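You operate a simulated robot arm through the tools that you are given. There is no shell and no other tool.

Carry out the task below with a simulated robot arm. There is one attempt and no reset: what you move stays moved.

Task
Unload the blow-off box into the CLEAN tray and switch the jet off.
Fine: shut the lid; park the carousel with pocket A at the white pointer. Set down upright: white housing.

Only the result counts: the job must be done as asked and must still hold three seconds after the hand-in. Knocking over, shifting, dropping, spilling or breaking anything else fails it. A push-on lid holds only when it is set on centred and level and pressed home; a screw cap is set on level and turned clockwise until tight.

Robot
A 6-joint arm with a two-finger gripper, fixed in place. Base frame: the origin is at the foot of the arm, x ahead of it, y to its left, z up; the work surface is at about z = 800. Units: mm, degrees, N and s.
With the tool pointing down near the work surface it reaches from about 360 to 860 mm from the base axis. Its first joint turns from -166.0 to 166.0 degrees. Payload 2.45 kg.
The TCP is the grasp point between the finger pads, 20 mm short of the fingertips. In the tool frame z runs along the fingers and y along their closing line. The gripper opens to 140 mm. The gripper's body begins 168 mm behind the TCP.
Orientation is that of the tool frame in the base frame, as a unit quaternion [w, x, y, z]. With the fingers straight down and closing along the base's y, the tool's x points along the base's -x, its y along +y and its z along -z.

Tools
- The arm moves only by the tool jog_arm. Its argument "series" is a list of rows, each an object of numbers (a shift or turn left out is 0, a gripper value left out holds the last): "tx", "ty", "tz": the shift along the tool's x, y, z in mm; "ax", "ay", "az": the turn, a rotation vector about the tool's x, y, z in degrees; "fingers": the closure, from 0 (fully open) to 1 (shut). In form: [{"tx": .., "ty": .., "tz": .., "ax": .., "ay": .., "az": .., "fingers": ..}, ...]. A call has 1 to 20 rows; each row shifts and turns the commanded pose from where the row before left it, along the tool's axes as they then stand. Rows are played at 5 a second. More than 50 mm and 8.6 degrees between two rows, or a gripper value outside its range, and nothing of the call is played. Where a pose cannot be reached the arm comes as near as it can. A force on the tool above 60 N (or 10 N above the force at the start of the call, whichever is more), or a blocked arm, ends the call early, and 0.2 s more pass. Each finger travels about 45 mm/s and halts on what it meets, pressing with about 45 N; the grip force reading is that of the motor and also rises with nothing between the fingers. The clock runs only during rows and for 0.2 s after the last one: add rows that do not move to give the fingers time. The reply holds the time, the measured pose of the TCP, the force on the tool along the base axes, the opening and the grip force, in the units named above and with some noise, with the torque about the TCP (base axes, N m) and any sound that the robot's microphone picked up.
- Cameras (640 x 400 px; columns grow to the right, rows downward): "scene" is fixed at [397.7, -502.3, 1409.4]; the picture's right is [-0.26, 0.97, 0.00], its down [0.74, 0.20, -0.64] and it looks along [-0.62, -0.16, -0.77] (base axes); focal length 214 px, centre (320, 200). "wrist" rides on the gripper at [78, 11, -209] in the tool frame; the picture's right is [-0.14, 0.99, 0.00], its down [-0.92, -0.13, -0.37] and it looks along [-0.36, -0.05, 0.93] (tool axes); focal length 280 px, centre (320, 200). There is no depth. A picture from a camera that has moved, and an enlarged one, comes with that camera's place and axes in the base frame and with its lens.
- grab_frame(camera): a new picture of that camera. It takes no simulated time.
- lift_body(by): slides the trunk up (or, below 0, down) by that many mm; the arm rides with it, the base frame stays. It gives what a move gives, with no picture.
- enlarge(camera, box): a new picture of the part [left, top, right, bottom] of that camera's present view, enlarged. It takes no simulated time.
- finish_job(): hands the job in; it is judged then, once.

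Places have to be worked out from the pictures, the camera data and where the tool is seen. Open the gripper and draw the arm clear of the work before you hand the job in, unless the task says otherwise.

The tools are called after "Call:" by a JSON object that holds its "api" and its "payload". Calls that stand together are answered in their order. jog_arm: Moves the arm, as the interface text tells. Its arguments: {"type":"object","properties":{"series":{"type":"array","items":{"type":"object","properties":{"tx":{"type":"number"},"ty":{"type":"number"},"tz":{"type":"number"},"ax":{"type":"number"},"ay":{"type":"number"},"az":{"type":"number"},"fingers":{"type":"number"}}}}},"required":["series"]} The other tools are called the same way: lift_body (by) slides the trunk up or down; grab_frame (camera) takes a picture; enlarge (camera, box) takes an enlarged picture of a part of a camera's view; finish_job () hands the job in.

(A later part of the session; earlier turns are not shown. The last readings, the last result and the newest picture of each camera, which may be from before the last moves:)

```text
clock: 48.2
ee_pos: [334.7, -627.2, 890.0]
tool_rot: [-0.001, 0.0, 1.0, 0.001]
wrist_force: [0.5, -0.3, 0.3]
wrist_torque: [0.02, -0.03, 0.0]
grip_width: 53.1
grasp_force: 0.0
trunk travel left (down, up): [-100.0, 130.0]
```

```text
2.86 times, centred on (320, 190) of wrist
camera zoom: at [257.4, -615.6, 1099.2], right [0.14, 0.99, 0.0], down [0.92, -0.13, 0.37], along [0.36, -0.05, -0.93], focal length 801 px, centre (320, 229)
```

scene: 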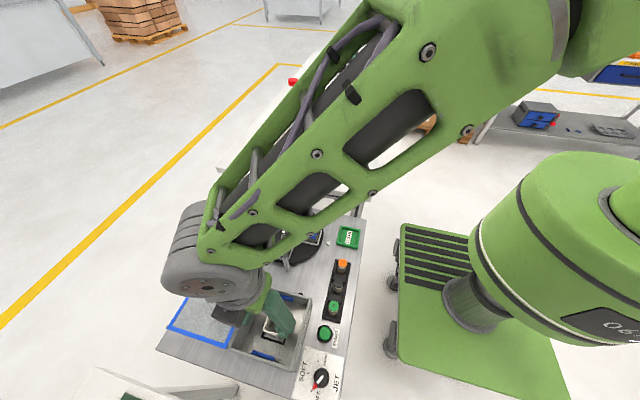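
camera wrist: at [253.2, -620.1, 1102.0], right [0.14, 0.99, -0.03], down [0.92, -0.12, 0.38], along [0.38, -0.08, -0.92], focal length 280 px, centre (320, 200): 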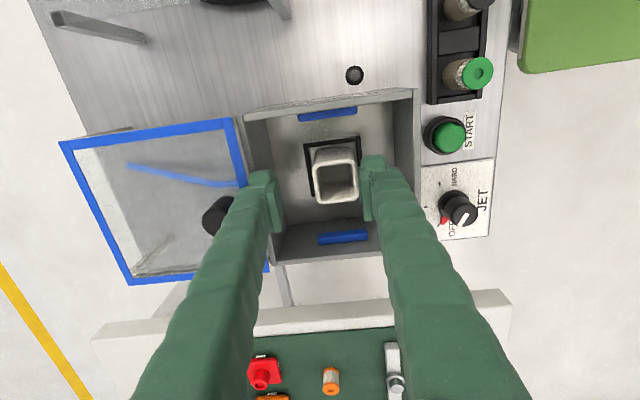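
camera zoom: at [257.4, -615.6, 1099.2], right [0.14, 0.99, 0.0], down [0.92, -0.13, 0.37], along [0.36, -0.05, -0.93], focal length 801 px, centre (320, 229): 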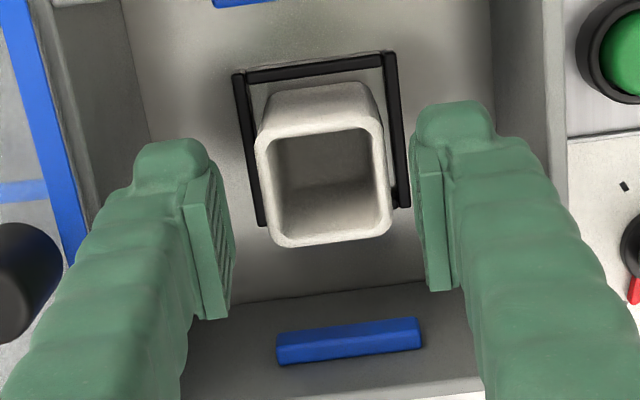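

The tips are in the box with no contact and the housing is centred between the pads. I'll go down the last 42 mm and close.

Call:
{"api": "jog_arm", "payload": {"series": [{"ty": 0.7, "tz": 10}, {"tz": 10}, {"tz": 12}, {"tz": 10}, {}, {"fingers": 0.66}, {"fingers": 0.7}, {"fingers": 0.75}, {}, {}, {}]}}

Call:
{"api": "enlarge", "payload": {"camera": "wrist", "box": [240, 120, 400, 260]}}

```text
clock: 50.6
ee_pos: [334.7, -626.6, 846.6]
tool_rot: [-0.001, 0.0, 1.0, 0.0]
wrist_force: [-0.2, -0.6, 0.3]
wrist_torque: [-0.01, 0.02, -0.04]
grip_width: 38.3
grasp_force: 44.5
trunk travel left (down, up): [-100.0, 130.0]
```

```text
2.86 times, centred on (320, 190) of wrist
camera zoom: at [256.8, -615.6, 1055.7], right [0.14, 0.99, 0.0], down [0.92, -0.13, 0.37], along [0.36, -0.05, -0.93], focal length 801 px, centre (320, 229)
```

zoom: 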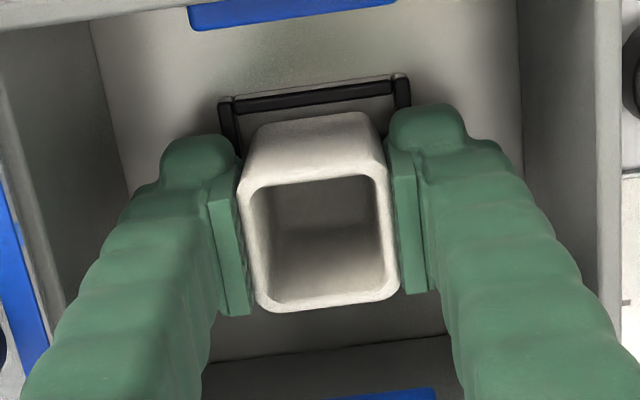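

The housing is held at 38.3 mm. I'll lift it straight up out of the box.

Call:
{"api": "jog_arm", "payload": {"series": [{"tz": -8}, {"tz": -15}, {"tz": -25}, {"tz": -30}, {"tz": -30}, {"tz": -30}, {"tz": -30}, {"tz": -20}, {}]}}

Call:
{"api": "grab_frame", "payload": {"camera": "wrist"}}

Call:
{"api": "grab_frame", "payload": {"camera": "scene"}}

```text
clock: 52.6
ee_pos: [335.4, -627.7, 1035.5]
tool_rot: [-0.001, 0.0, 1.0, 0.001]
wrist_force: [0.0, 0.6, -0.2]
wrist_torque: [0.01, -0.02, 0.05]
grip_width: 38.0
grasp_force: 45.1
trunk travel left (down, up): [-100.0, 130.0]
```

```text
taken
camera wrist: at [257.8, -616.3, 1243.8], right [0.14, 0.99, 0.0], down [0.92, -0.13, 0.37], along [0.36, -0.05, -0.93], focal length 280 px, centre (320, 200)
```

wrist: 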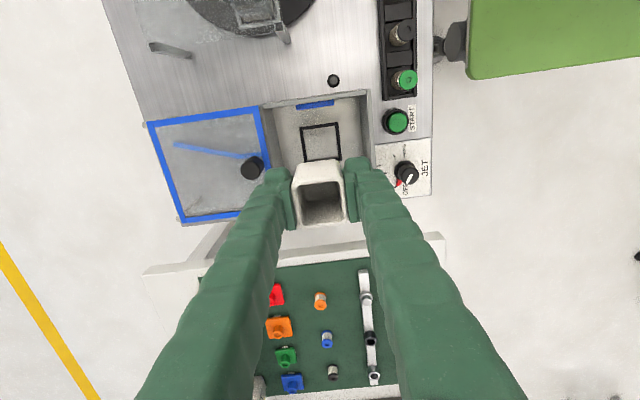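

```text
taken
```

scene: 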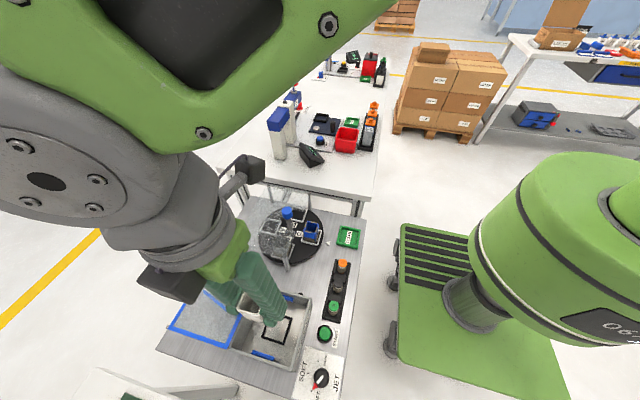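

The housing is held and clear. I'll carry it high to above the CLEAN tray near (38,-498).

Call:
{"api": "jog_arm", "payload": {"series": [{"tx": 37, "ty": 16}, {"tx": 37, "ty": 16}, {"tx": 37, "ty": 16}, {"tx": 37, "ty": 16}, {"tx": 37, "ty": 16}, {"tx": 37, "ty": 16}, {"tx": 37, "ty": 16}, {"tx": 37, "ty": 16}, {}]}}

Call:
{"api": "grab_frame", "payload": {"camera": "wrist"}}

Call:
{"api": "enlarge", "payload": {"camera": "scene", "box": [220, 160, 380, 280]}}

```text
clock: 54.6
ee_pos: [38.0, -500.1, 1036.3]
tool_rot: [-0.001, -0.001, 1.0, 0.002]
wrist_force: [-0.4, 1.0, -1.5]
wrist_torque: [-0.02, -0.01, -0.03]
grip_width: 38.0
grasp_force: 45.4
trunk travel left (down, up): [-100.0, 130.0]
```

```text
taken
camera wrist: at [-41.2, -489.0, 1245.7], right [0.14, 0.99, 0.0], down [0.92, -0.13, 0.37], along [0.36, -0.05, -0.93], focal length 280 px, centre (320, 200)
```

wrist: 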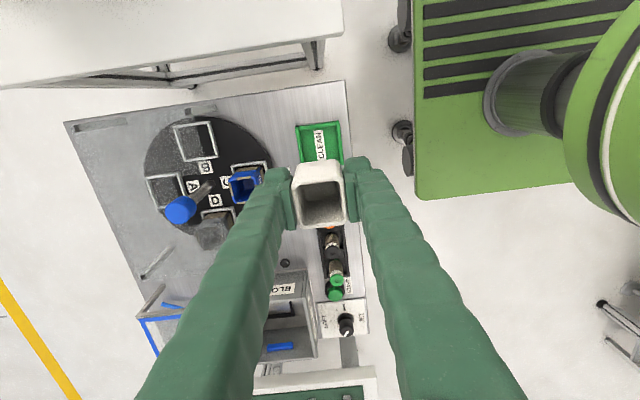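

```text
3.33 times, centred on (300, 220) of scene
camera zoom: at [397.7, -502.3, 1409.4], right [-0.26, 0.97, 0.0], down [0.74, 0.2, -0.64], along [-0.62, -0.16, -0.77], focal length 715 px, centre (387, 133)
```

zoom: 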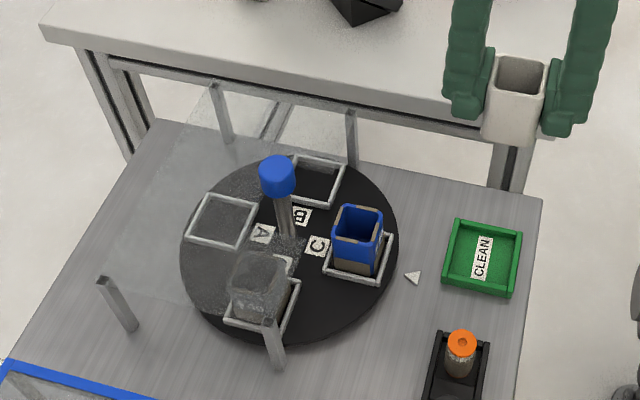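

I'll enlarge the wrist view to get the tray's corners precisely.

Call:
{"api": "enlarge", "payload": {"camera": "wrist", "box": [260, 90, 380, 200]}}

```text
3.64 times, centred on (320, 145) of wrist
camera zoom: at [-41.2, -489.0, 1245.7], right [0.14, 0.99, 0.0], down [0.92, -0.13, 0.37], along [0.36, -0.05, -0.93], focal length 1020 px, centre (320, 400)
```

zoom: 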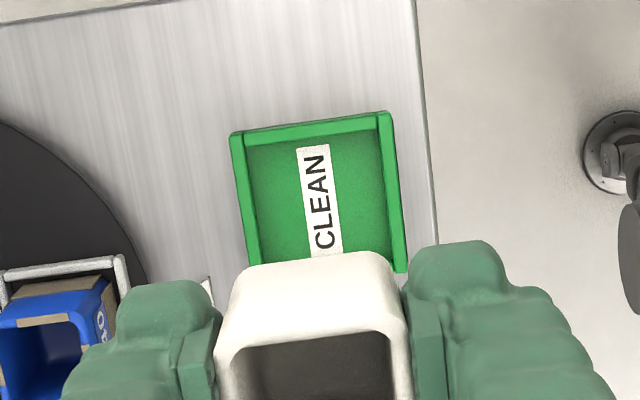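

The tray spans x 5–73 and y -533 to -466, with its centre at (39,-499.6), so the housing fits with about 9 mm margin. I'll lower to just above it.

Call:
{"api": "jog_arm", "payload": {"series": [{"tz": 30}, {"tz": 30}, {"tz": 30}, {"tz": 30}, {"tz": 25}, {"tz": 15}, {}]}}

Call:
{"api": "enlarge", "payload": {"camera": "scene", "box": [260, 180, 380, 280]}}

Call:
{"api": "grab_frame", "payload": {"camera": "wrist"}}

```text
clock: 56.2
ee_pos: [37.1, -498.8, 876.2]
tool_rot: [-0.001, 0.0, 1.0, 0.001]
wrist_force: [0.1, -0.1, -1.5]
wrist_torque: [0.0, 0.01, -0.02]
grip_width: 38.2
grasp_force: 44.3
trunk travel left (down, up): [-100.0, 130.0]
```

```text
4.00 times, centred on (320, 230) of scene
camera zoom: at [397.7, -502.3, 1409.4], right [-0.26, 0.97, 0.0], down [0.74, 0.2, -0.64], along [-0.62, -0.16, -0.77], focal length 858 px, centre (320, 80)
```

zoom: 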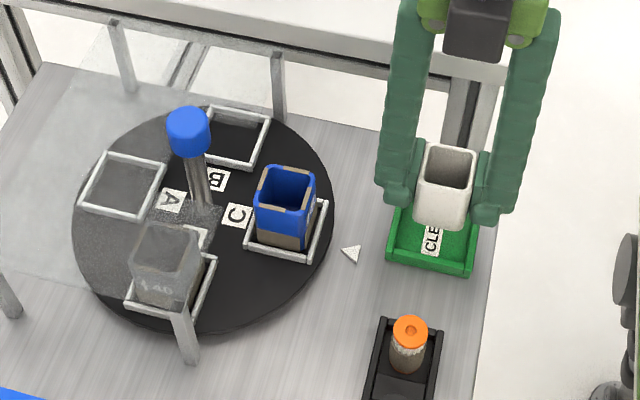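

```text
taken
camera wrist: at [-39.8, -488.1, 1084.9], right [0.14, 0.99, 0.0], down [0.92, -0.13, 0.37], along [0.36, -0.05, -0.93], focal length 280 px, centre (320, 200)
```

wrist: 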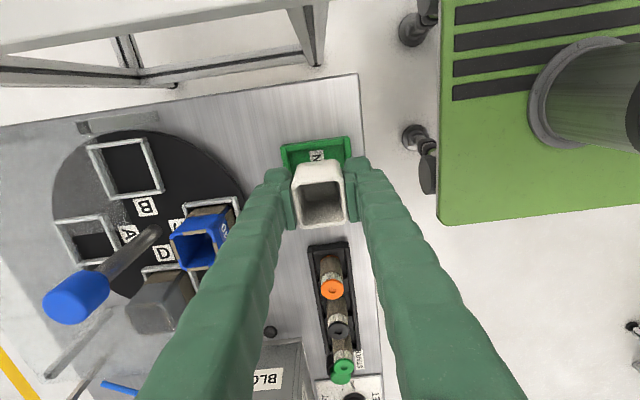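

The housing is well over the tray, but its bottom is nearer the fingertips than I assumed, about 33 mm below the TCP. The tray rim is about z=814. I'll step down watching the force.

Call:
{"api": "jog_arm", "payload": {"series": [{"tx": -1, "tz": 8}, {"tz": 8}, {"tz": 8}, {"tz": 4}, {}]}}

Call:
{"api": "enlarge", "payload": {"camera": "scene", "box": [310, 190, 380, 260]}}

```text
clock: 57.4
ee_pos: [38.7, -498.5, 847.6]
tool_rot: [-0.001, 0.0, 1.0, 0.0]
wrist_force: [-0.7, 0.2, -0.5]
wrist_torque: [0.03, 0.0, 0.01]
grip_width: 38.1
grasp_force: 44.9
trunk travel left (down, up): [-100.0, 130.0]
```

```text
5.71 times, centred on (345, 225) of scene
camera zoom: at [397.7, -502.3, 1409.4], right [-0.26, 0.97, 0.0], down [0.74, 0.2, -0.64], along [-0.62, -0.16, -0.77], focal length 1226 px, centre (177, 57)
```

zoom: 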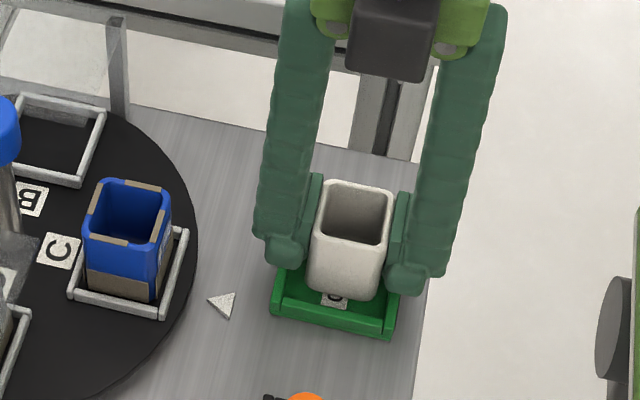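

The housing's bottom is about 8–10 mm above the tray floor. I'll go on down in 2 mm steps.

Call:
{"api": "jog_arm", "payload": {"series": [{"tz": 2}, {"tz": 2}, {}]}}

Call:
{"api": "jog_arm", "payload": {"series": [{"tz": 1.5}, {"tz": 1.5}, {}]}}

Call:
{"api": "enlarge", "payload": {"camera": "scene", "box": [310, 190, 380, 260]}}

```text
clock: 58.2
ee_pos: [38.3, -498.4, 844.2]
tool_rot: [0.0, 0.0, 1.0, 0.0]
wrist_force: [-1.7, 0.7, 13.2]
wrist_torque: [0.08, 0.06, 0.01]
grip_width: 38.2
grasp_force: 44.9
trunk travel left (down, up): [-100.0, 130.0]
```

```text
clock: 59.0
ee_pos: [39.7, -499.4, 842.5]
tool_rot: [0.0, -0.001, 1.0, -0.001]
wrist_force: [-5.5, 2.2, 37.6]
wrist_torque: [0.09, 0.01, 0.04]
grip_width: 38.5
grasp_force: 44.8
trunk travel left (down, up): [-100.0, 130.0]
```

```text
5.71 times, centred on (345, 225) of scene
camera zoom: at [397.7, -502.3, 1409.4], right [-0.26, 0.97, 0.0], down [0.74, 0.2, -0.64], along [-0.62, -0.16, -0.77], focal length 1226 px, centre (177, 57)
```

zoom: 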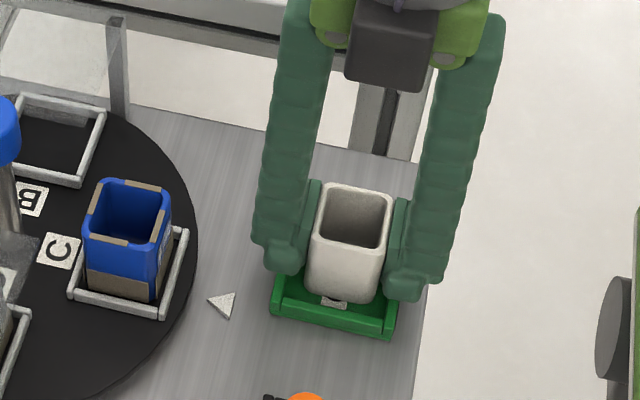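

Contact began at TCP z≈844, consistent with the housing standing on the tray floor; the fingertips are about 10 mm above the rim. I'll ease off the load and open slowly.

Call:
{"api": "jog_arm", "payload": {"series": [{"tz": -2.2}, {}, {"fingers": 0.71}, {"fingers": 0.69}, {"fingers": 0.66}, {"fingers": 0.62}, {"fingers": 0.6}, {}]}}

Call:
{"api": "enlarge", "payload": {"camera": "scene", "box": [310, 190, 380, 260]}}

Call:
{"api": "enlarge", "payload": {"camera": "wrist", "box": [240, 120, 400, 260]}}

```text
clock: 60.8
ee_pos: [40.6, -499.4, 841.9]
tool_rot: [-0.002, 0.0, 1.0, 0.0]
wrist_force: [0.0, 0.3, 0.1]
wrist_torque: [-0.02, 0.0, 0.01]
grip_width: 55.9
grasp_force: 0.1
trunk travel left (down, up): [-100.0, 130.0]
```

```text
5.71 times, centred on (345, 225) of scene
camera zoom: at [397.7, -502.3, 1409.4], right [-0.26, 0.97, 0.0], down [0.74, 0.2, -0.64], along [-0.62, -0.16, -0.77], focal length 1226 px, centre (177, 57)
```

zoom: 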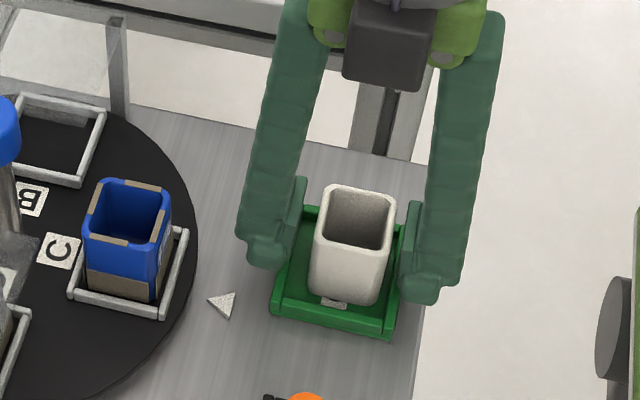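

```text
2.86 times, centred on (320, 190) of wrist
camera zoom: at [-37.4, -488.3, 1052.0], right [0.14, 0.99, 0.0], down [0.92, -0.13, 0.37], along [0.36, -0.05, -0.93], focal length 801 px, centre (320, 229)
```

zoom: 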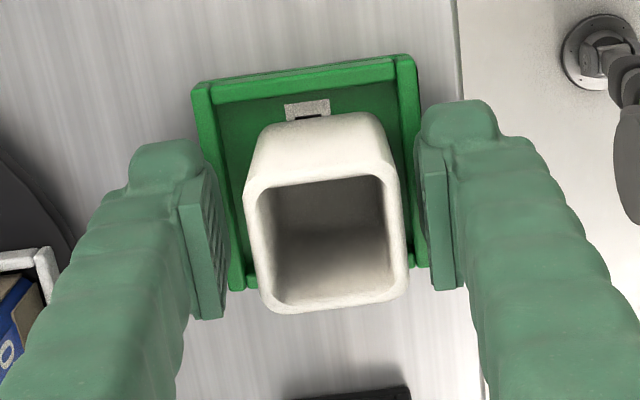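

The housing stands in the tray, released. I'll rise straight up and check it.

Call:
{"api": "jog_arm", "payload": {"series": [{"tz": -15}, {"tz": -30}, {"tz": -40}, {"tz": -40}, {"tz": -40}, {"tx": 30, "fingers": 0.2}, {}]}}

Call:
{"api": "enlarge", "payload": {"camera": "scene", "box": [300, 190, 380, 260]}}

Call:
{"api": "enlarge", "payload": {"camera": "wrist", "box": [240, 100, 400, 240]}}

Call:
{"api": "grab_frame", "payload": {"camera": "wrist"}}

```text
clock: 62.4
ee_pos: [7.3, -498.5, 1007.2]
tool_rot: [-0.001, 0.0, 1.0, 0.0]
wrist_force: [0.7, 0.0, 0.3]
wrist_torque: [0.0, -0.05, -0.03]
grip_width: 108.6
grasp_force: 0.1
trunk travel left (down, up): [-100.0, 130.0]
```

```text
5.71 times, centred on (340, 225) of scene
camera zoom: at [397.7, -502.3, 1409.4], right [-0.26, 0.97, 0.0], down [0.74, 0.2, -0.64], along [-0.62, -0.16, -0.77], focal length 1226 px, centre (206, 57)
```

zoom: 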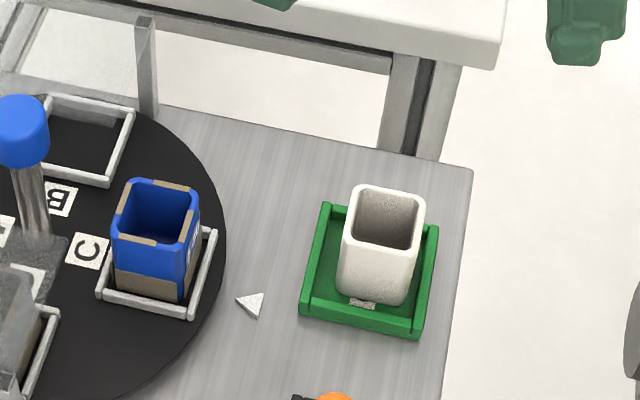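

```text
2.86 times, centred on (320, 170) of wrist
camera zoom: at [-70.0, -488.6, 1216.1], right [0.14, 0.99, 0.0], down [0.92, -0.13, 0.37], along [0.36, -0.05, -0.93], focal length 801 px, centre (320, 286)
```

zoom: 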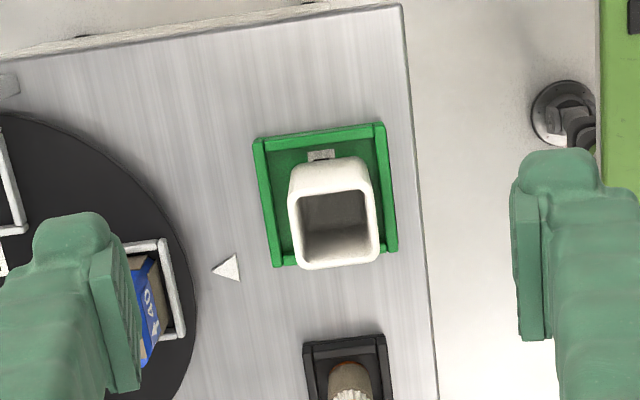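

```text
taken
camera wrist: at [-70.0, -488.6, 1216.1], right [0.14, 0.99, 0.0], down [0.92, -0.13, 0.37], along [0.36, -0.05, -0.93], focal length 280 px, centre (320, 200)
```

wrist: 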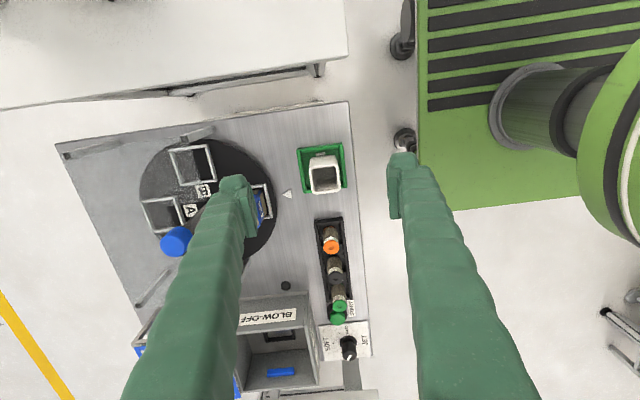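

The housing is upright in the CLEAN tray. Now back to the lid: I'll move above it and locate its knob again.

Call:
{"api": "jog_arm", "payload": {"series": [{"tx": -35, "ty": -24}, {"tx": -35, "ty": -24}, {"tx": -35, "ty": -24}, {"tx": -35, "ty": -24}, {"tx": -35, "ty": -24}, {"tx": -35, "ty": -24}, {"tx": -35, "ty": -24}, {"tx": -35, "ty": -24}, {}]}}

Call:
{"api": "grab_frame", "payload": {"camera": "wrist"}}

Call:
{"api": "enlarge", "payload": {"camera": "wrist", "box": [220, 100, 400, 240]}}

Call:
{"api": "grab_frame", "payload": {"camera": "scene"}}

```text
clock: 64.4
ee_pos: [292.2, -691.6, 1007.0]
tool_rot: [-0.001, 0.0, 1.0, 0.001]
wrist_force: [0.2, 0.7, 0.3]
wrist_torque: [-0.01, 0.03, 0.01]
grip_width: 111.8
grasp_force: 0.0
trunk travel left (down, up): [-100.0, 130.0]
```

```text
taken
camera wrist: at [213.9, -680.2, 1215.7], right [0.14, 0.99, 0.0], down [0.92, -0.13, 0.37], along [0.36, -0.05, -0.93], focal length 280 px, centre (320, 200)
```

wrist: 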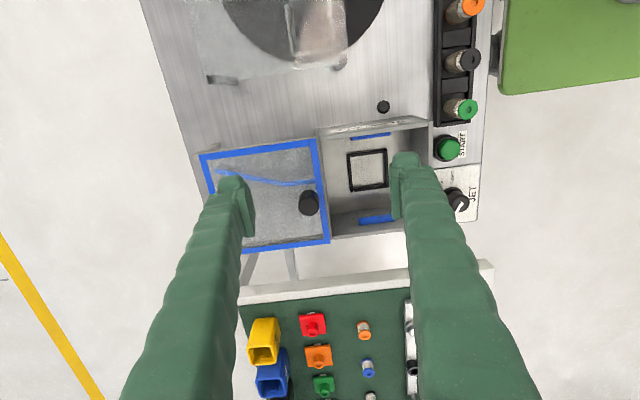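

```text
2.86 times, centred on (310, 170) of wrist
camera zoom: at [213.9, -680.2, 1215.7], right [0.14, 0.99, 0.0], down [0.92, -0.13, 0.37], along [0.36, -0.05, -0.93], focal length 801 px, centre (349, 286)
```

zoom: 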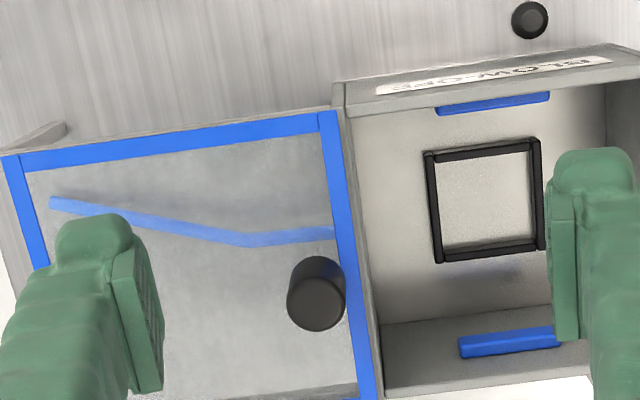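

```text
taken
```

scene: 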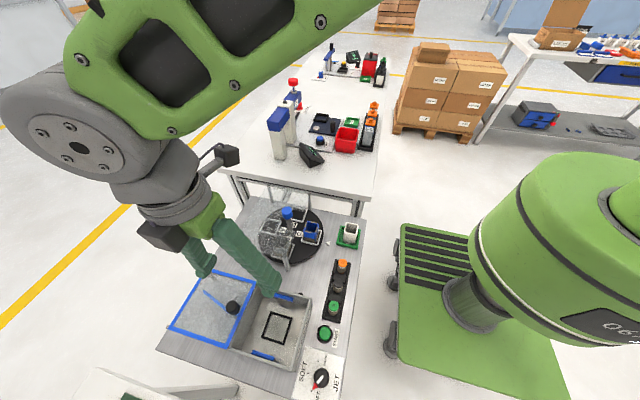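

The knob is now at about (332,-709). I'll grip it with TCP z≈924, as before.

Call:
{"api": "jog_arm", "payload": {"series": [{"tx": -20, "ty": -9, "fingers": 0.5}, {"tx": -20.3, "ty": -8.4}, {"tz": 20}, {"tz": 20}, {}, {}]}}

Call:
{"api": "enlarge", "payload": {"camera": "wrist", "box": [240, 120, 400, 260]}}

```text
clock: 65.8
ee_pos: [332.1, -706.9, 966.4]
tool_rot: [-0.001, 0.0, 1.0, 0.001]
wrist_force: [0.5, 0.2, 0.7]
wrist_torque: [-0.01, 0.0, 0.0]
grip_width: 70.1
grasp_force: 0.0
trunk travel left (down, up): [-100.0, 130.0]
```

```text
2.86 times, centred on (320, 190) of wrist
camera zoom: at [254.0, -696.6, 1175.7], right [0.14, 0.99, 0.0], down [0.92, -0.13, 0.37], along [0.36, -0.05, -0.93], focal length 801 px, centre (320, 229)
```

zoom: 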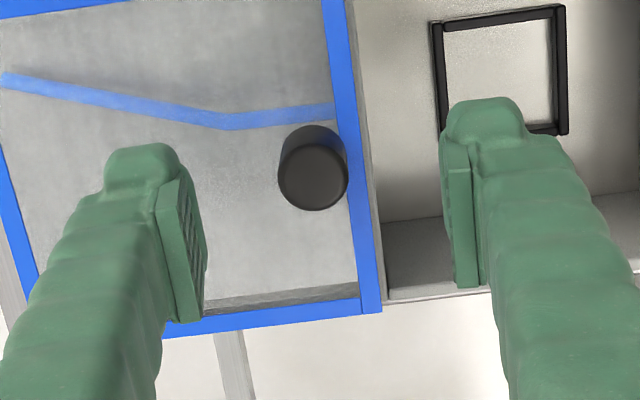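

I'll fine-align (−3 mm y), lower and close on the knob.

Call:
{"api": "jog_arm", "payload": {"series": [{"tx": -1, "ty": -2.8, "tz": 15}, {"tz": 15}, {"tz": 12}, {}, {"fingers": 0.7}, {"fingers": 0.9}, {}, {}, {}, {}]}}

```text
clock: 68.0
ee_pos: [330.3, -711.7, 925.4]
tool_rot: [-0.001, 0.0, 1.0, 0.002]
wrist_force: [0.1, -0.8, -1.4]
wrist_torque: [-0.01, -0.03, 0.01]
grip_width: 23.0
grasp_force: 45.1
trunk travel left (down, up): [-100.0, 130.0]
```

The knob is gripped. I'll slide the lid 130 mm back toward closed, then creep to the end.

Call:
{"api": "jog_arm", "payload": {"series": [{"ty": 5}, {"ty": 10}, {"ty": 10}, {"ty": 10}, {"ty": 10}, {"ty": 10}, {"ty": 10}, {"ty": 10}, {"ty": 10}, {"ty": 10}, {"ty": 10}, {"ty": 10}, {"ty": 10}, {"ty": 5}, {}]}}

Call:
{"api": "grab_frame", "payload": {"camera": "wrist"}}

```text
clock: 71.2
ee_pos: [329.8, -581.5, 925.1]
tool_rot: [-0.001, 0.0, 1.0, 0.001]
wrist_force: [-6.3, -0.4, 2.6]
wrist_torque: [-0.03, 0.02, 0.03]
grip_width: 22.5
grasp_force: 44.8
trunk travel left (down, up): [-100.0, 130.0]
```

```text
taken
camera wrist: at [252.8, -570.4, 1134.5], right [0.14, 0.99, 0.0], down [0.92, -0.13, 0.37], along [0.36, -0.05, -0.93], focal length 280 px, centre (320, 200)
```

wrist: 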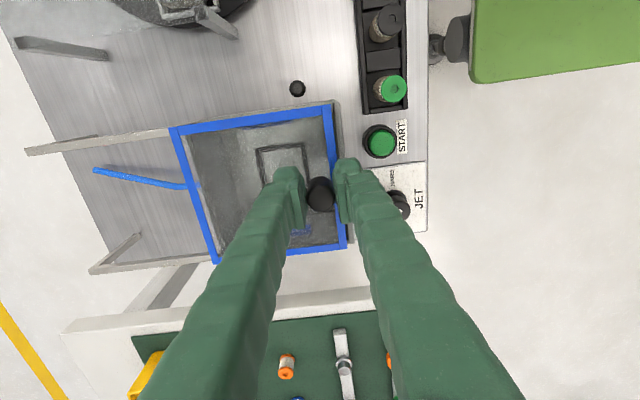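

About 9–10 mm remains. I'll creep closed and watch for the end stop.

Call:
{"api": "jog_arm", "payload": {"series": [{"ty": 2}, {"ty": 2}, {"ty": 2}, {"ty": 1.5}, {}]}}

Call:
{"api": "jog_arm", "payload": {"series": [{"ty": 1.5}, {"ty": 1}, {}]}}

Call:
{"api": "enlarge", "payload": {"camera": "wrist", "box": [140, 80, 440, 280]}}

```text
clock: 72.4
ee_pos: [329.7, -573.4, 925.3]
tool_rot: [-0.001, 0.0, 1.0, 0.001]
wrist_force: [-6.2, -0.5, 5.0]
wrist_torque: [-0.01, 0.02, 0.01]
grip_width: 22.6
grasp_force: 45.2
trunk travel left (down, up): [-100.0, 130.0]
```

```text
clock: 73.2
ee_pos: [331.5, -573.5, 925.4]
tool_rot: [0.0, 0.0, 1.0, 0.0]
wrist_force: [-7.2, -11.8, -2.6]
wrist_torque: [-0.21, -0.02, -0.04]
grip_width: 22.5
grasp_force: 45.1
trunk travel left (down, up): [-100.0, 130.0]
```

```text
2.00 times, centred on (290, 180) of wrist
camera zoom: at [252.7, -561.7, 1134.4], right [0.14, 0.99, 0.0], down [0.92, -0.13, 0.37], along [0.36, -0.05, -0.93], focal length 561 px, centre (380, 240)
```

zoom: 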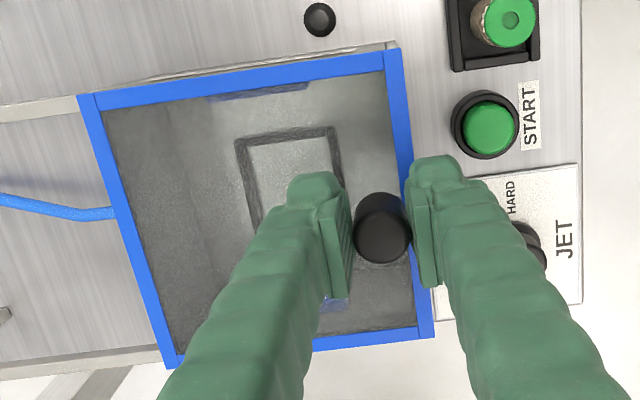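

Resistance of −12 N in y shows that the lid has met its stop. I'll press a little more to seat it, then release and rise.

Call:
{"api": "jog_arm", "payload": {"series": [{"ty": 1}, {"ty": 1}, {}]}}

Call:
{"api": "jog_arm", "payload": {"series": [{"ty": -1}, {"fingers": 0.75}, {"fingers": 0.6}, {"fingers": 0.55}, {}, {"tz": -20}, {"tz": -40}, {"tz": -40}, {"tx": 30}, {"tx": 30}, {}]}}

Call:
{"api": "enlarge", "payload": {"camera": "wrist", "box": [200, 100, 440, 260]}}

Call:
{"api": "enlarge", "payload": {"camera": "scene", "box": [200, 260, 360, 400]}}

```text
clock: 74.0
ee_pos: [330.6, -572.4, 924.6]
tool_rot: [-0.001, 0.0, 1.0, 0.0]
wrist_force: [-13.9, -26.6, -3.7]
wrist_torque: [-0.33, 0.25, -0.16]
grip_width: 22.7
grasp_force: 45.1
trunk travel left (down, up): [-100.0, 130.0]
```

```text
clock: 76.4
ee_pos: [272.4, -570.2, 1026.9]
tool_rot: [-0.001, 0.0, 1.0, 0.0]
wrist_force: [0.2, -0.7, 0.1]
wrist_torque: [-0.02, -0.02, -0.04]
grip_width: 63.0
grasp_force: 0.0
trunk travel left (down, up): [-100.0, 130.0]
```

```text
2.50 times, centred on (320, 180) of wrist
camera zoom: at [195.1, -559.2, 1235.3], right [0.14, 0.99, 0.0], down [0.92, -0.13, 0.37], along [0.36, -0.05, -0.93], focal length 701 px, centre (320, 250)
```

zoom: 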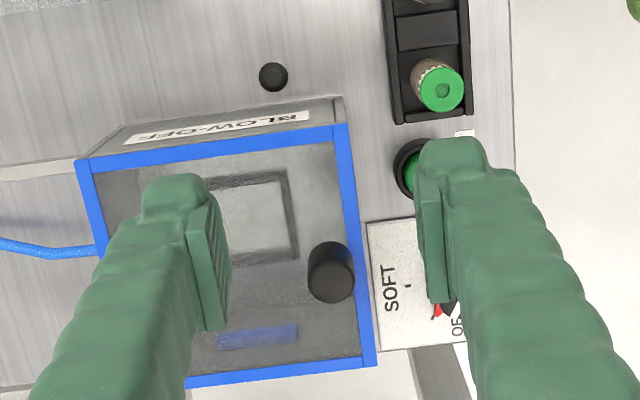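

```text
2.86 times, centred on (280, 330) of scene
camera zoom: at [397.7, -502.3, 1409.4], right [-0.26, 0.97, 0.0], down [0.74, 0.2, -0.64], along [-0.62, -0.16, -0.77], focal length 613 px, centre (434, -171)
```

zoom: 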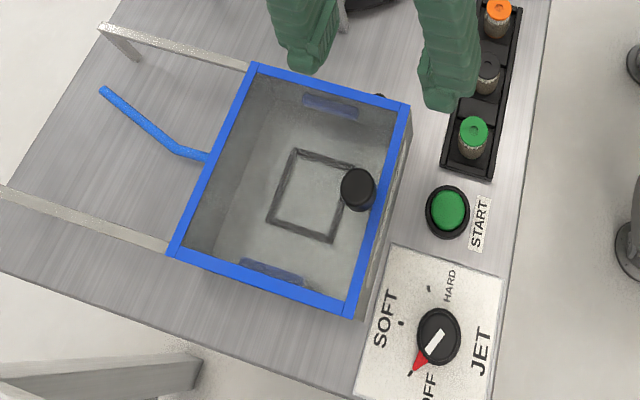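

The lid is shut, identical to its starting position. Next is the carousel: its central post has a blue cap, top near (73,-682, 929), and C is at the pointer, so A needs a half turn. I'll go and inspect it with the transparent guard.

Call:
{"api": "jog_arm", "payload": {"series": [{"tz": -30}, {"tx": 40, "ty": -10, "tz": -10}, {"tx": 40, "ty": -10}, {"tx": 40, "ty": -10}, {"tx": 40, "ty": -10}, {"tx": 40, "ty": -10}, {"tx": 40, "ty": -20, "fingers": 0}, {"tx": 20, "ty": -20}, {}, {}]}}

Call:
{"api": "grab_frame", "payload": {"camera": "wrist"}}

Call:
{"api": "enlarge", "payload": {"camera": "wrist", "box": [180, 60, 440, 260]}}

Call:
{"api": "enlarge", "payload": {"camera": "scene", "box": [230, 180, 370, 280]}}

```text
clock: 78.6
ee_pos: [10.4, -660.3, 1064.8]
tool_rot: [-0.001, 0.0, 1.0, 0.0]
wrist_force: [-0.1, -0.5, 0.0]
wrist_torque: [-0.01, 0.01, 0.02]
grip_width: 139.8
grasp_force: 0.1
trunk travel left (down, up): [-100.0, 130.0]
```

```text
taken
camera wrist: at [-66.8, -649.3, 1275.1], right [0.14, 0.99, 0.0], down [0.92, -0.13, 0.37], along [0.36, -0.05, -0.93], focal length 280 px, centre (320, 200)
```

wrist: 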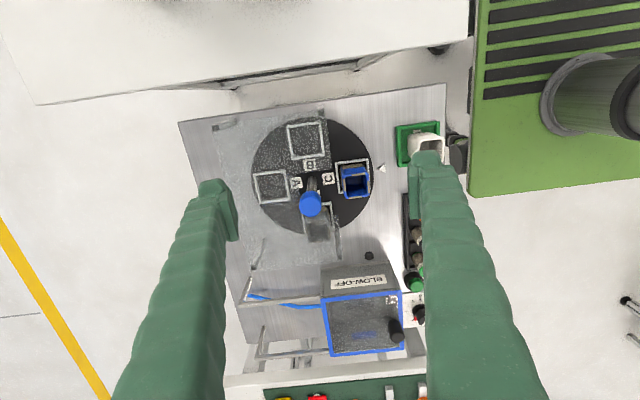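

```text
2.00 times, centred on (310, 160) of wrist
camera zoom: at [-66.8, -649.3, 1275.1], right [0.14, 0.99, 0.0], down [0.92, -0.13, 0.37], along [0.36, -0.05, -0.93], focal length 561 px, centre (340, 280)
```

zoom: 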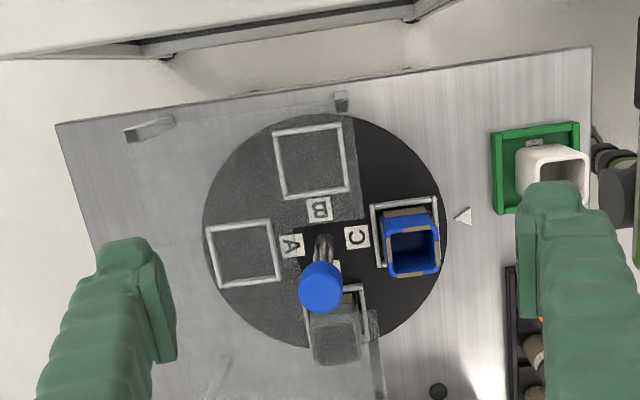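

```text
4.00 times, centred on (300, 230) of scene
camera zoom: at [397.7, -502.3, 1409.4], right [-0.26, 0.97, 0.0], down [0.74, 0.2, -0.64], along [-0.62, -0.16, -0.77], focal length 858 px, centre (400, 80)
```

zoom: 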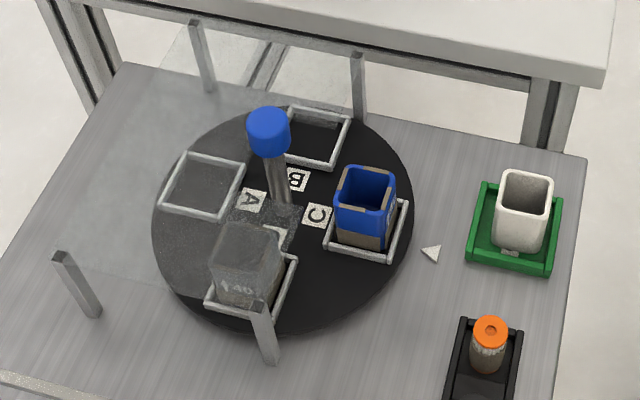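

I need a closer look at the guard's height and its cut-out around the post before bringing the fingers near it.

Call:
{"api": "enlarge", "payload": {"camera": "wrist", "box": [250, 130, 390, 240]}}

Call:
{"api": "enlarge", "payload": {"camera": "scene", "box": [250, 195, 330, 265]}}

Call:
{"api": "enlarge", "payload": {"camera": "wrist", "box": [180, 90, 360, 290]}}

```text
3.64 times, centred on (320, 185) of wrist
camera zoom: at [-66.8, -649.3, 1275.1], right [0.14, 0.99, 0.0], down [0.92, -0.13, 0.37], along [0.36, -0.05, -0.93], focal length 1020 px, centre (320, 254)
```

zoom: 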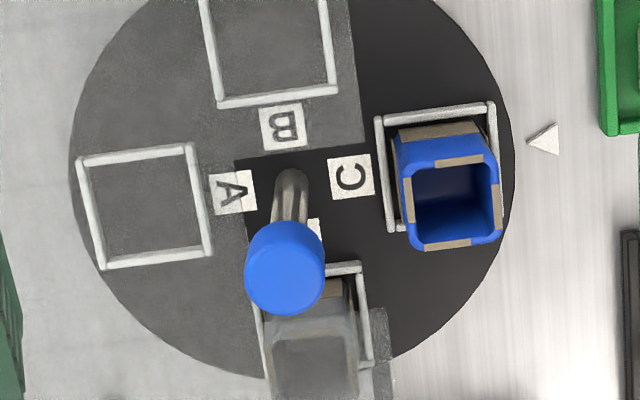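

```text
5.71 times, centred on (290, 230) of scene
camera zoom: at [397.7, -502.3, 1409.4], right [-0.26, 0.97, 0.0], down [0.74, 0.2, -0.64], along [-0.62, -0.16, -0.77], focal length 1226 px, centre (491, 29)
```

zoom: 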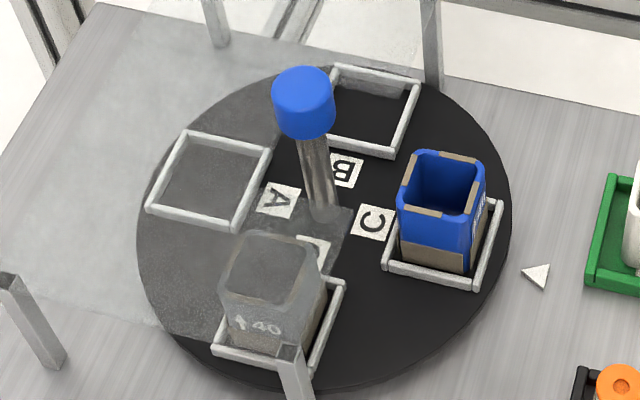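

```text
2.00 times, centred on (270, 190) of wrist
camera zoom: at [-66.8, -649.3, 1275.1], right [0.14, 0.99, 0.0], down [0.92, -0.13, 0.37], along [0.36, -0.05, -0.93], focal length 561 px, centre (420, 220)
```

zoom: 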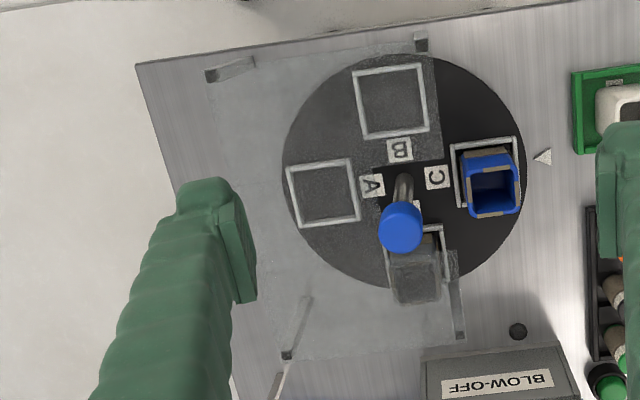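

The guard plate is at z≈890 and covers y<-650, with a cut-out around the post. The blue cap spans about z 905–931 at (73.5,-683). Gripping it with TCP≈921 keeps the fingertips about 10 mm above the plate. I'll move above the cap and test that the wrist can turn through 180° in the air.

Call:
{"api": "jog_arm", "payload": {"series": [{"tx": -32, "ty": -11, "tz": 10, "fingers": 0.5}, {"tx": -31, "ty": -11.7, "tz": 10}, {"tz": 20}, {"tz": 20}, {"az": 8}, {"az": 8}, {"az": 8}, {"az": 8}, {"az": 8}, {"az": 8}, {"az": 8}, {"az": 8}, {"az": 8}, {"az": 8}, {"az": 8}, {"az": 8}, {"az": 8}, {"az": 8}, {"az": 8}, {}]}}

Call:
{"api": "jog_arm", "payload": {"series": [{"az": 8}, {"az": 8}, {"az": 8}, {"az": 8}, {"az": 8}, {"az": 8}, {"az": 8}, {"az": 4}, {}]}}

Call:
{"api": "grab_frame", "payload": {"camera": "wrist"}}

Call:
{"api": "enlarge", "payload": {"camera": "wrist", "box": [240, 120, 400, 260]}}

```text
clock: 82.8
ee_pos: [74.6, -683.1, 1006.3]
tool_rot: [-0.001, 0.866, 0.5, 0.0]
wrist_force: [0.5, -0.4, -0.1]
wrist_torque: [0.02, 0.01, 0.03]
grip_width: 70.1
grasp_force: 0.1
trunk travel left (down, up): [-100.0, 130.0]
```

```text
clock: 84.8
ee_pos: [74.9, -683.6, 1005.1]
tool_rot: [0.0, 1.0, -0.001, -0.001]
wrist_force: [0.4, -0.2, -0.2]
wrist_torque: [-0.03, -0.01, -0.03]
grip_width: 70.1
grasp_force: 0.1
trunk travel left (down, up): [-100.0, 130.0]
```

```text
taken
camera wrist: at [152.7, -693.8, 1214.3], right [-0.14, -0.99, 0.0], down [-0.92, 0.13, 0.37], along [-0.37, 0.05, -0.93], focal length 280 px, centre (320, 200)
```

wrist: 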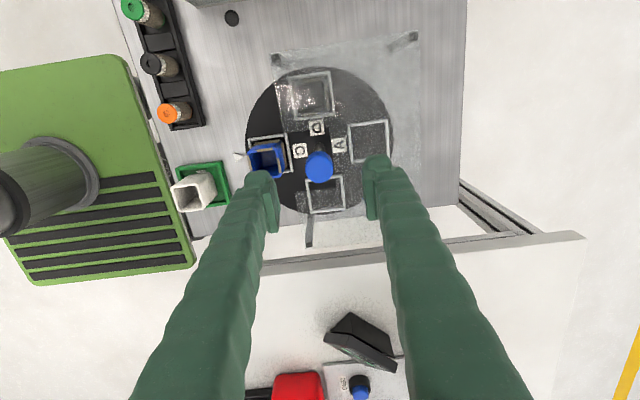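

```text
2.86 times, centred on (320, 190) of wrist
camera zoom: at [152.7, -693.8, 1214.3], right [-0.14, -0.99, 0.0], down [-0.92, 0.13, 0.37], along [-0.37, 0.05, -0.93], focal length 801 px, centre (320, 229)
```

zoom: 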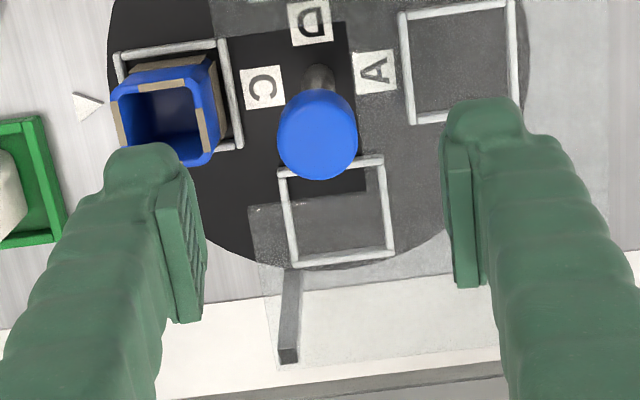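

The wrist turned 180° without trouble. The cap reads (75,-682.7), matching the tool. I'll lower to z≈921, close on the cap, then turn it counter-clockwise back toward neutral.

Call:
{"api": "jog_arm", "payload": {"series": [{"tz": 25}, {"tz": 25}, {"tz": 20}, {"tz": 13}, {}, {"fingers": 0.7}, {"fingers": 0.85}, {}, {}, {}, {}]}}

Call:
{"api": "enlarge", "payload": {"camera": "wrist", "box": [200, 80, 440, 260]}}

Call:
{"api": "enlarge", "payload": {"camera": "scene", "box": [230, 180, 370, 280]}}

```text
clock: 87.2
ee_pos: [74.5, -681.9, 922.1]
tool_rot: [-0.001, 1.0, 0.0, -0.001]
wrist_force: [0.9, 12.2, -0.5]
wrist_torque: [0.12, -0.03, -0.03]
grip_width: 28.8
grasp_force: 44.8
trunk travel left (down, up): [-100.0, 130.0]
```

```text
2.22 times, centred on (320, 170) of wrist
camera zoom: at [152.9, -693.3, 1130.4], right [-0.14, -0.99, 0.0], down [-0.92, 0.13, 0.37], along [-0.37, 0.05, -0.93], focal length 623 px, centre (320, 267)
```

zoom: 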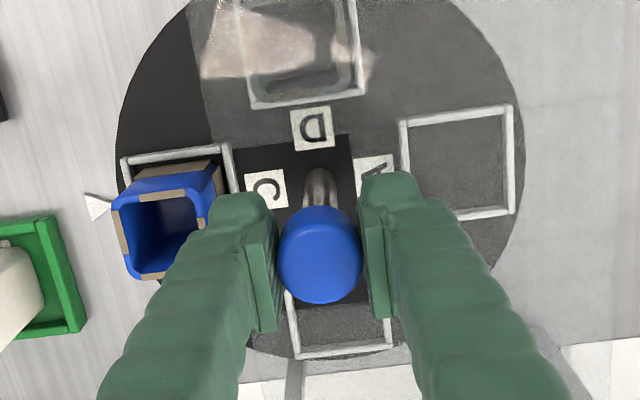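

```text
4.00 times, centred on (300, 230) of scene
camera zoom: at [397.7, -502.3, 1409.4], right [-0.26, 0.97, 0.0], down [0.74, 0.2, -0.64], along [-0.62, -0.16, -0.77], focal length 858 px, centre (400, 80)
```

zoom: 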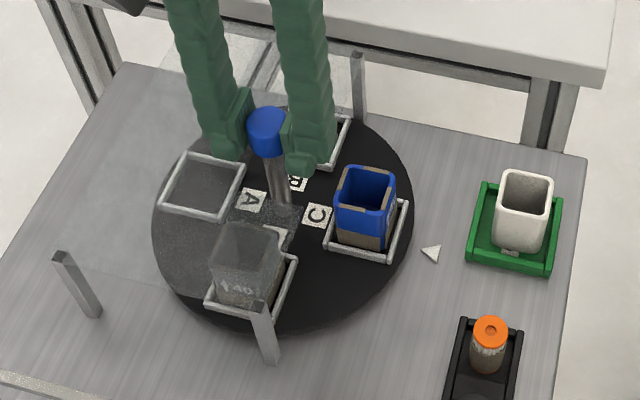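

Gripped at 28.8 mm with a 12 N side load. I'll ease 1 mm toward base +y and turn 10° counter-clockwise as a test.

Call:
{"api": "jog_arm", "payload": {"series": [{"ty": -1}, {}, {"az": -4}, {"az": -4}, {"az": -4}, {}]}}

Call:
{"api": "enlarge", "payload": {"camera": "scene", "box": [230, 180, 370, 280]}}

```text
clock: 88.6
ee_pos: [74.8, -682.6, 922.2]
tool_rot: [-0.001, 0.994, 0.105, -0.001]
wrist_force: [0.9, 4.3, -7.6]
wrist_torque: [0.05, -0.12, 0.0]
grip_width: 28.3
grasp_force: 45.3
trunk travel left (down, up): [-100.0, 130.0]
```

```text
4.00 times, centred on (300, 230) of scene
camera zoom: at [397.7, -502.3, 1409.4], right [-0.26, 0.97, 0.0], down [0.74, 0.2, -0.64], along [-0.62, -0.16, -0.77], focal length 858 px, centre (400, 80)
```

zoom: 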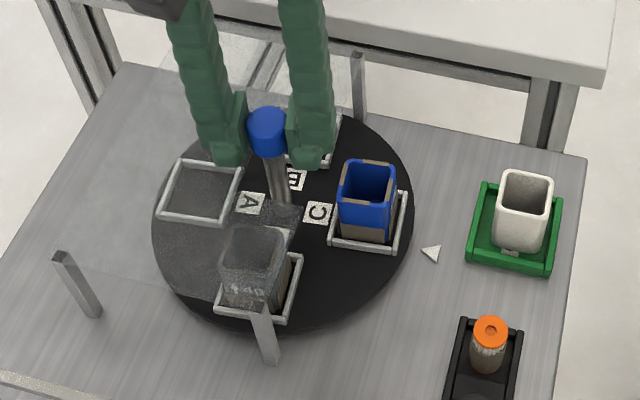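

The carousel turns with the cap at low force. The C housing's rim (z≈874) will pass under the guard (z≈890). I'll continue gently, 60° at a time.

Call:
{"api": "jog_arm", "payload": {"series": [{"az": -5}, {"az": -5}, {"az": -5}, {"az": -5}, {"az": -5}, {"az": -5}, {"az": -5}, {"az": -5}, {"az": -5}, {"az": -5}, {"az": -5}, {"az": -5}, {}]}}

Call:
{"api": "enlarge", "payload": {"camera": "scene", "box": [230, 180, 370, 280]}}

```text
clock: 91.4
ee_pos: [75.1, -681.9, 923.4]
tool_rot: [-0.001, 0.809, 0.588, 0.0]
wrist_force: [7.2, -5.8, -0.6]
wrist_torque: [-0.14, -0.1, -0.06]
grip_width: 28.2
grasp_force: 44.8
trunk travel left (down, up): [-100.0, 130.0]
```

```text
4.00 times, centred on (300, 230) of scene
camera zoom: at [397.7, -502.3, 1409.4], right [-0.26, 0.97, 0.0], down [0.74, 0.2, -0.64], along [-0.62, -0.16, -0.77], focal length 858 px, centre (400, 80)
```

zoom: 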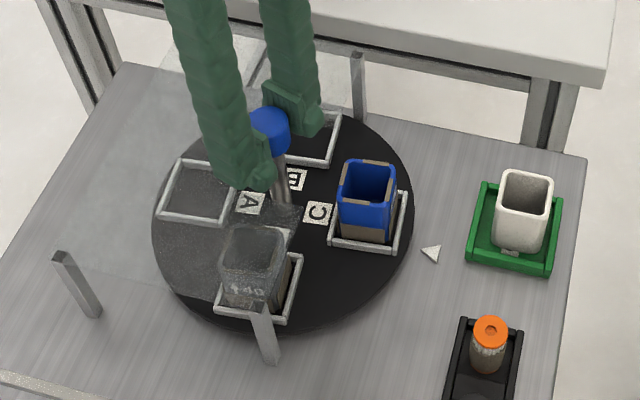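

The last 60° did not move the disc; it shows only the few degrees from the first nudge. Either the cap slips in the fingers or it turns on its post. I'll zoom in to measure how far the disc moved.

Call:
{"api": "enlarge", "payload": {"camera": "scene", "box": [250, 195, 330, 265]}}

Call:
{"api": "enlarge", "payload": {"camera": "wrist", "box": [200, 80, 440, 260]}}

```text
5.71 times, centred on (290, 230) of scene
camera zoom: at [397.7, -502.3, 1409.4], right [-0.26, 0.97, 0.0], down [0.74, 0.2, -0.64], along [-0.62, -0.16, -0.77], focal length 1226 px, centre (491, 29)
```

zoom: 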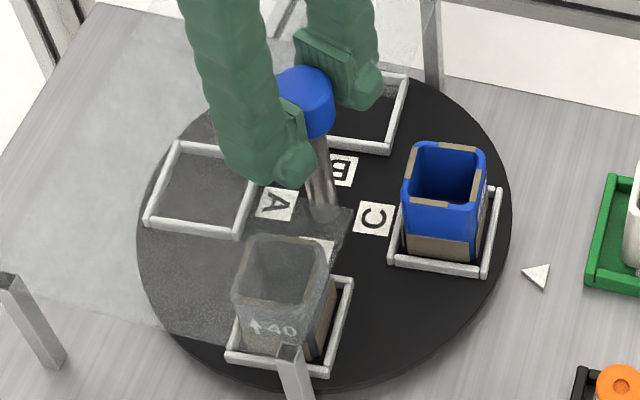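

```text
2.22 times, centred on (320, 170) of wrist
camera zoom: at [109.8, -611.2, 1131.5], right [0.9, -0.44, 0.0], down [-0.4, -0.84, 0.37], along [-0.16, -0.33, -0.93], focal length 623 px, centre (320, 267)
```

zoom: 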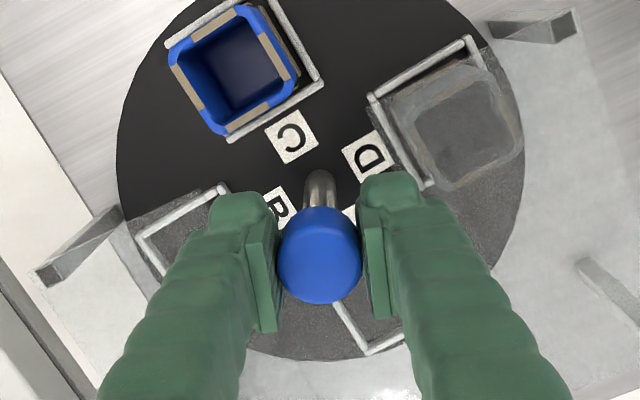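

The disc moved about 6° and then the grip slipped, as if there is an index detent. I'll turn back 12° and see whether the disc follows.

Call:
{"api": "jog_arm", "payload": {"series": [{"az": 4}, {"az": 4}, {"az": 4}]}}

Call:
{"api": "enlarge", "payload": {"camera": "scene", "box": [250, 195, 330, 265]}}

```text
clock: 92.2
ee_pos: [74.0, -681.2, 923.0]
tool_rot: [0.0, 0.866, 0.5, -0.001]
wrist_force: [10.0, -6.9, 0.6]
wrist_torque: [0.28, -0.29, 0.05]
grip_width: 28.4
grasp_force: 44.8
trunk travel left (down, up): [-100.0, 130.0]
```

```text
5.71 times, centred on (290, 230) of scene
camera zoom: at [397.7, -502.3, 1409.4], right [-0.26, 0.97, 0.0], down [0.74, 0.2, -0.64], along [-0.62, -0.16, -0.77], focal length 1226 px, centre (491, 29)
```

zoom: 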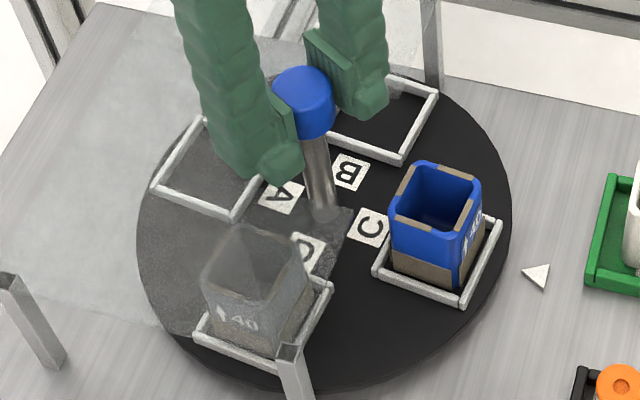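

The disc follows clockwise but not counter-clockwise, so it behaves like a one-way index. About 174° more clockwise is needed. I'll release, swing the wrist back to neutral, regrip and do one clockwise sweep.

Call:
{"api": "jog_arm", "payload": {"series": [{"fingers": 0.7}, {"fingers": 0.6}, {}, {}, {"az": -8}, {"az": -8}, {"az": -8}, {"az": -8}, {"az": -8}, {"az": -8}, {"az": -8}, {"az": -8}, {"az": -8}, {"az": -8}, {"az": -8}, {"az": -8}, {"az": -8}, {"az": -8}, {"az": -8}, {}]}}

Call:
{"api": "enlarge", "payload": {"camera": "wrist", "box": [200, 80, 440, 260]}}

Call:
{"api": "enlarge", "payload": {"camera": "scene", "box": [250, 195, 330, 265]}}

```text
clock: 96.4
ee_pos: [74.3, -682.0, 923.1]
tool_rot: [-0.001, 0.0, 1.0, 0.001]
wrist_force: [0.1, -0.1, -0.6]
wrist_torque: [-0.03, 0.03, 0.01]
grip_width: 56.0
grasp_force: 0.1
trunk travel left (down, up): [-100.0, 130.0]
```

```text
2.22 times, centred on (320, 170) of wrist
camera zoom: at [-3.4, -670.9, 1131.7], right [0.14, 0.99, 0.0], down [0.92, -0.13, 0.37], along [0.36, -0.05, -0.93], focal length 623 px, centre (320, 267)
```

zoom: 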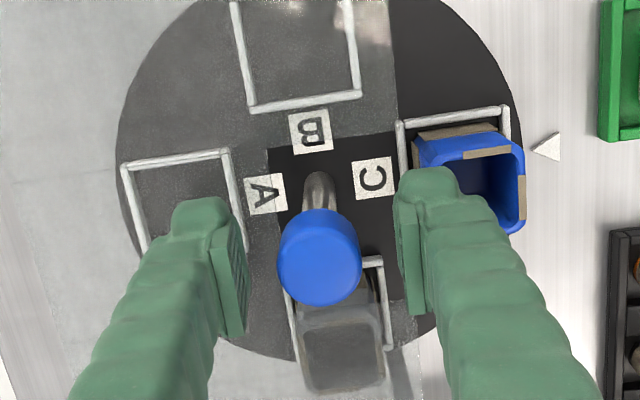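

```text
5.71 times, centred on (290, 230) of scene
camera zoom: at [397.7, -502.3, 1409.4], right [-0.26, 0.97, 0.0], down [0.74, 0.2, -0.64], along [-0.62, -0.16, -0.77], focal length 1226 px, centre (491, 29)
```

zoom: 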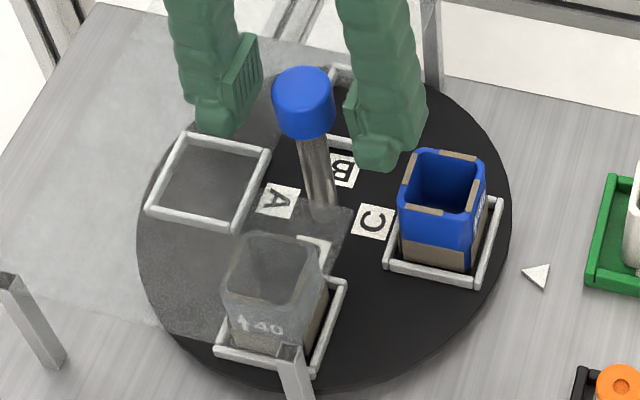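

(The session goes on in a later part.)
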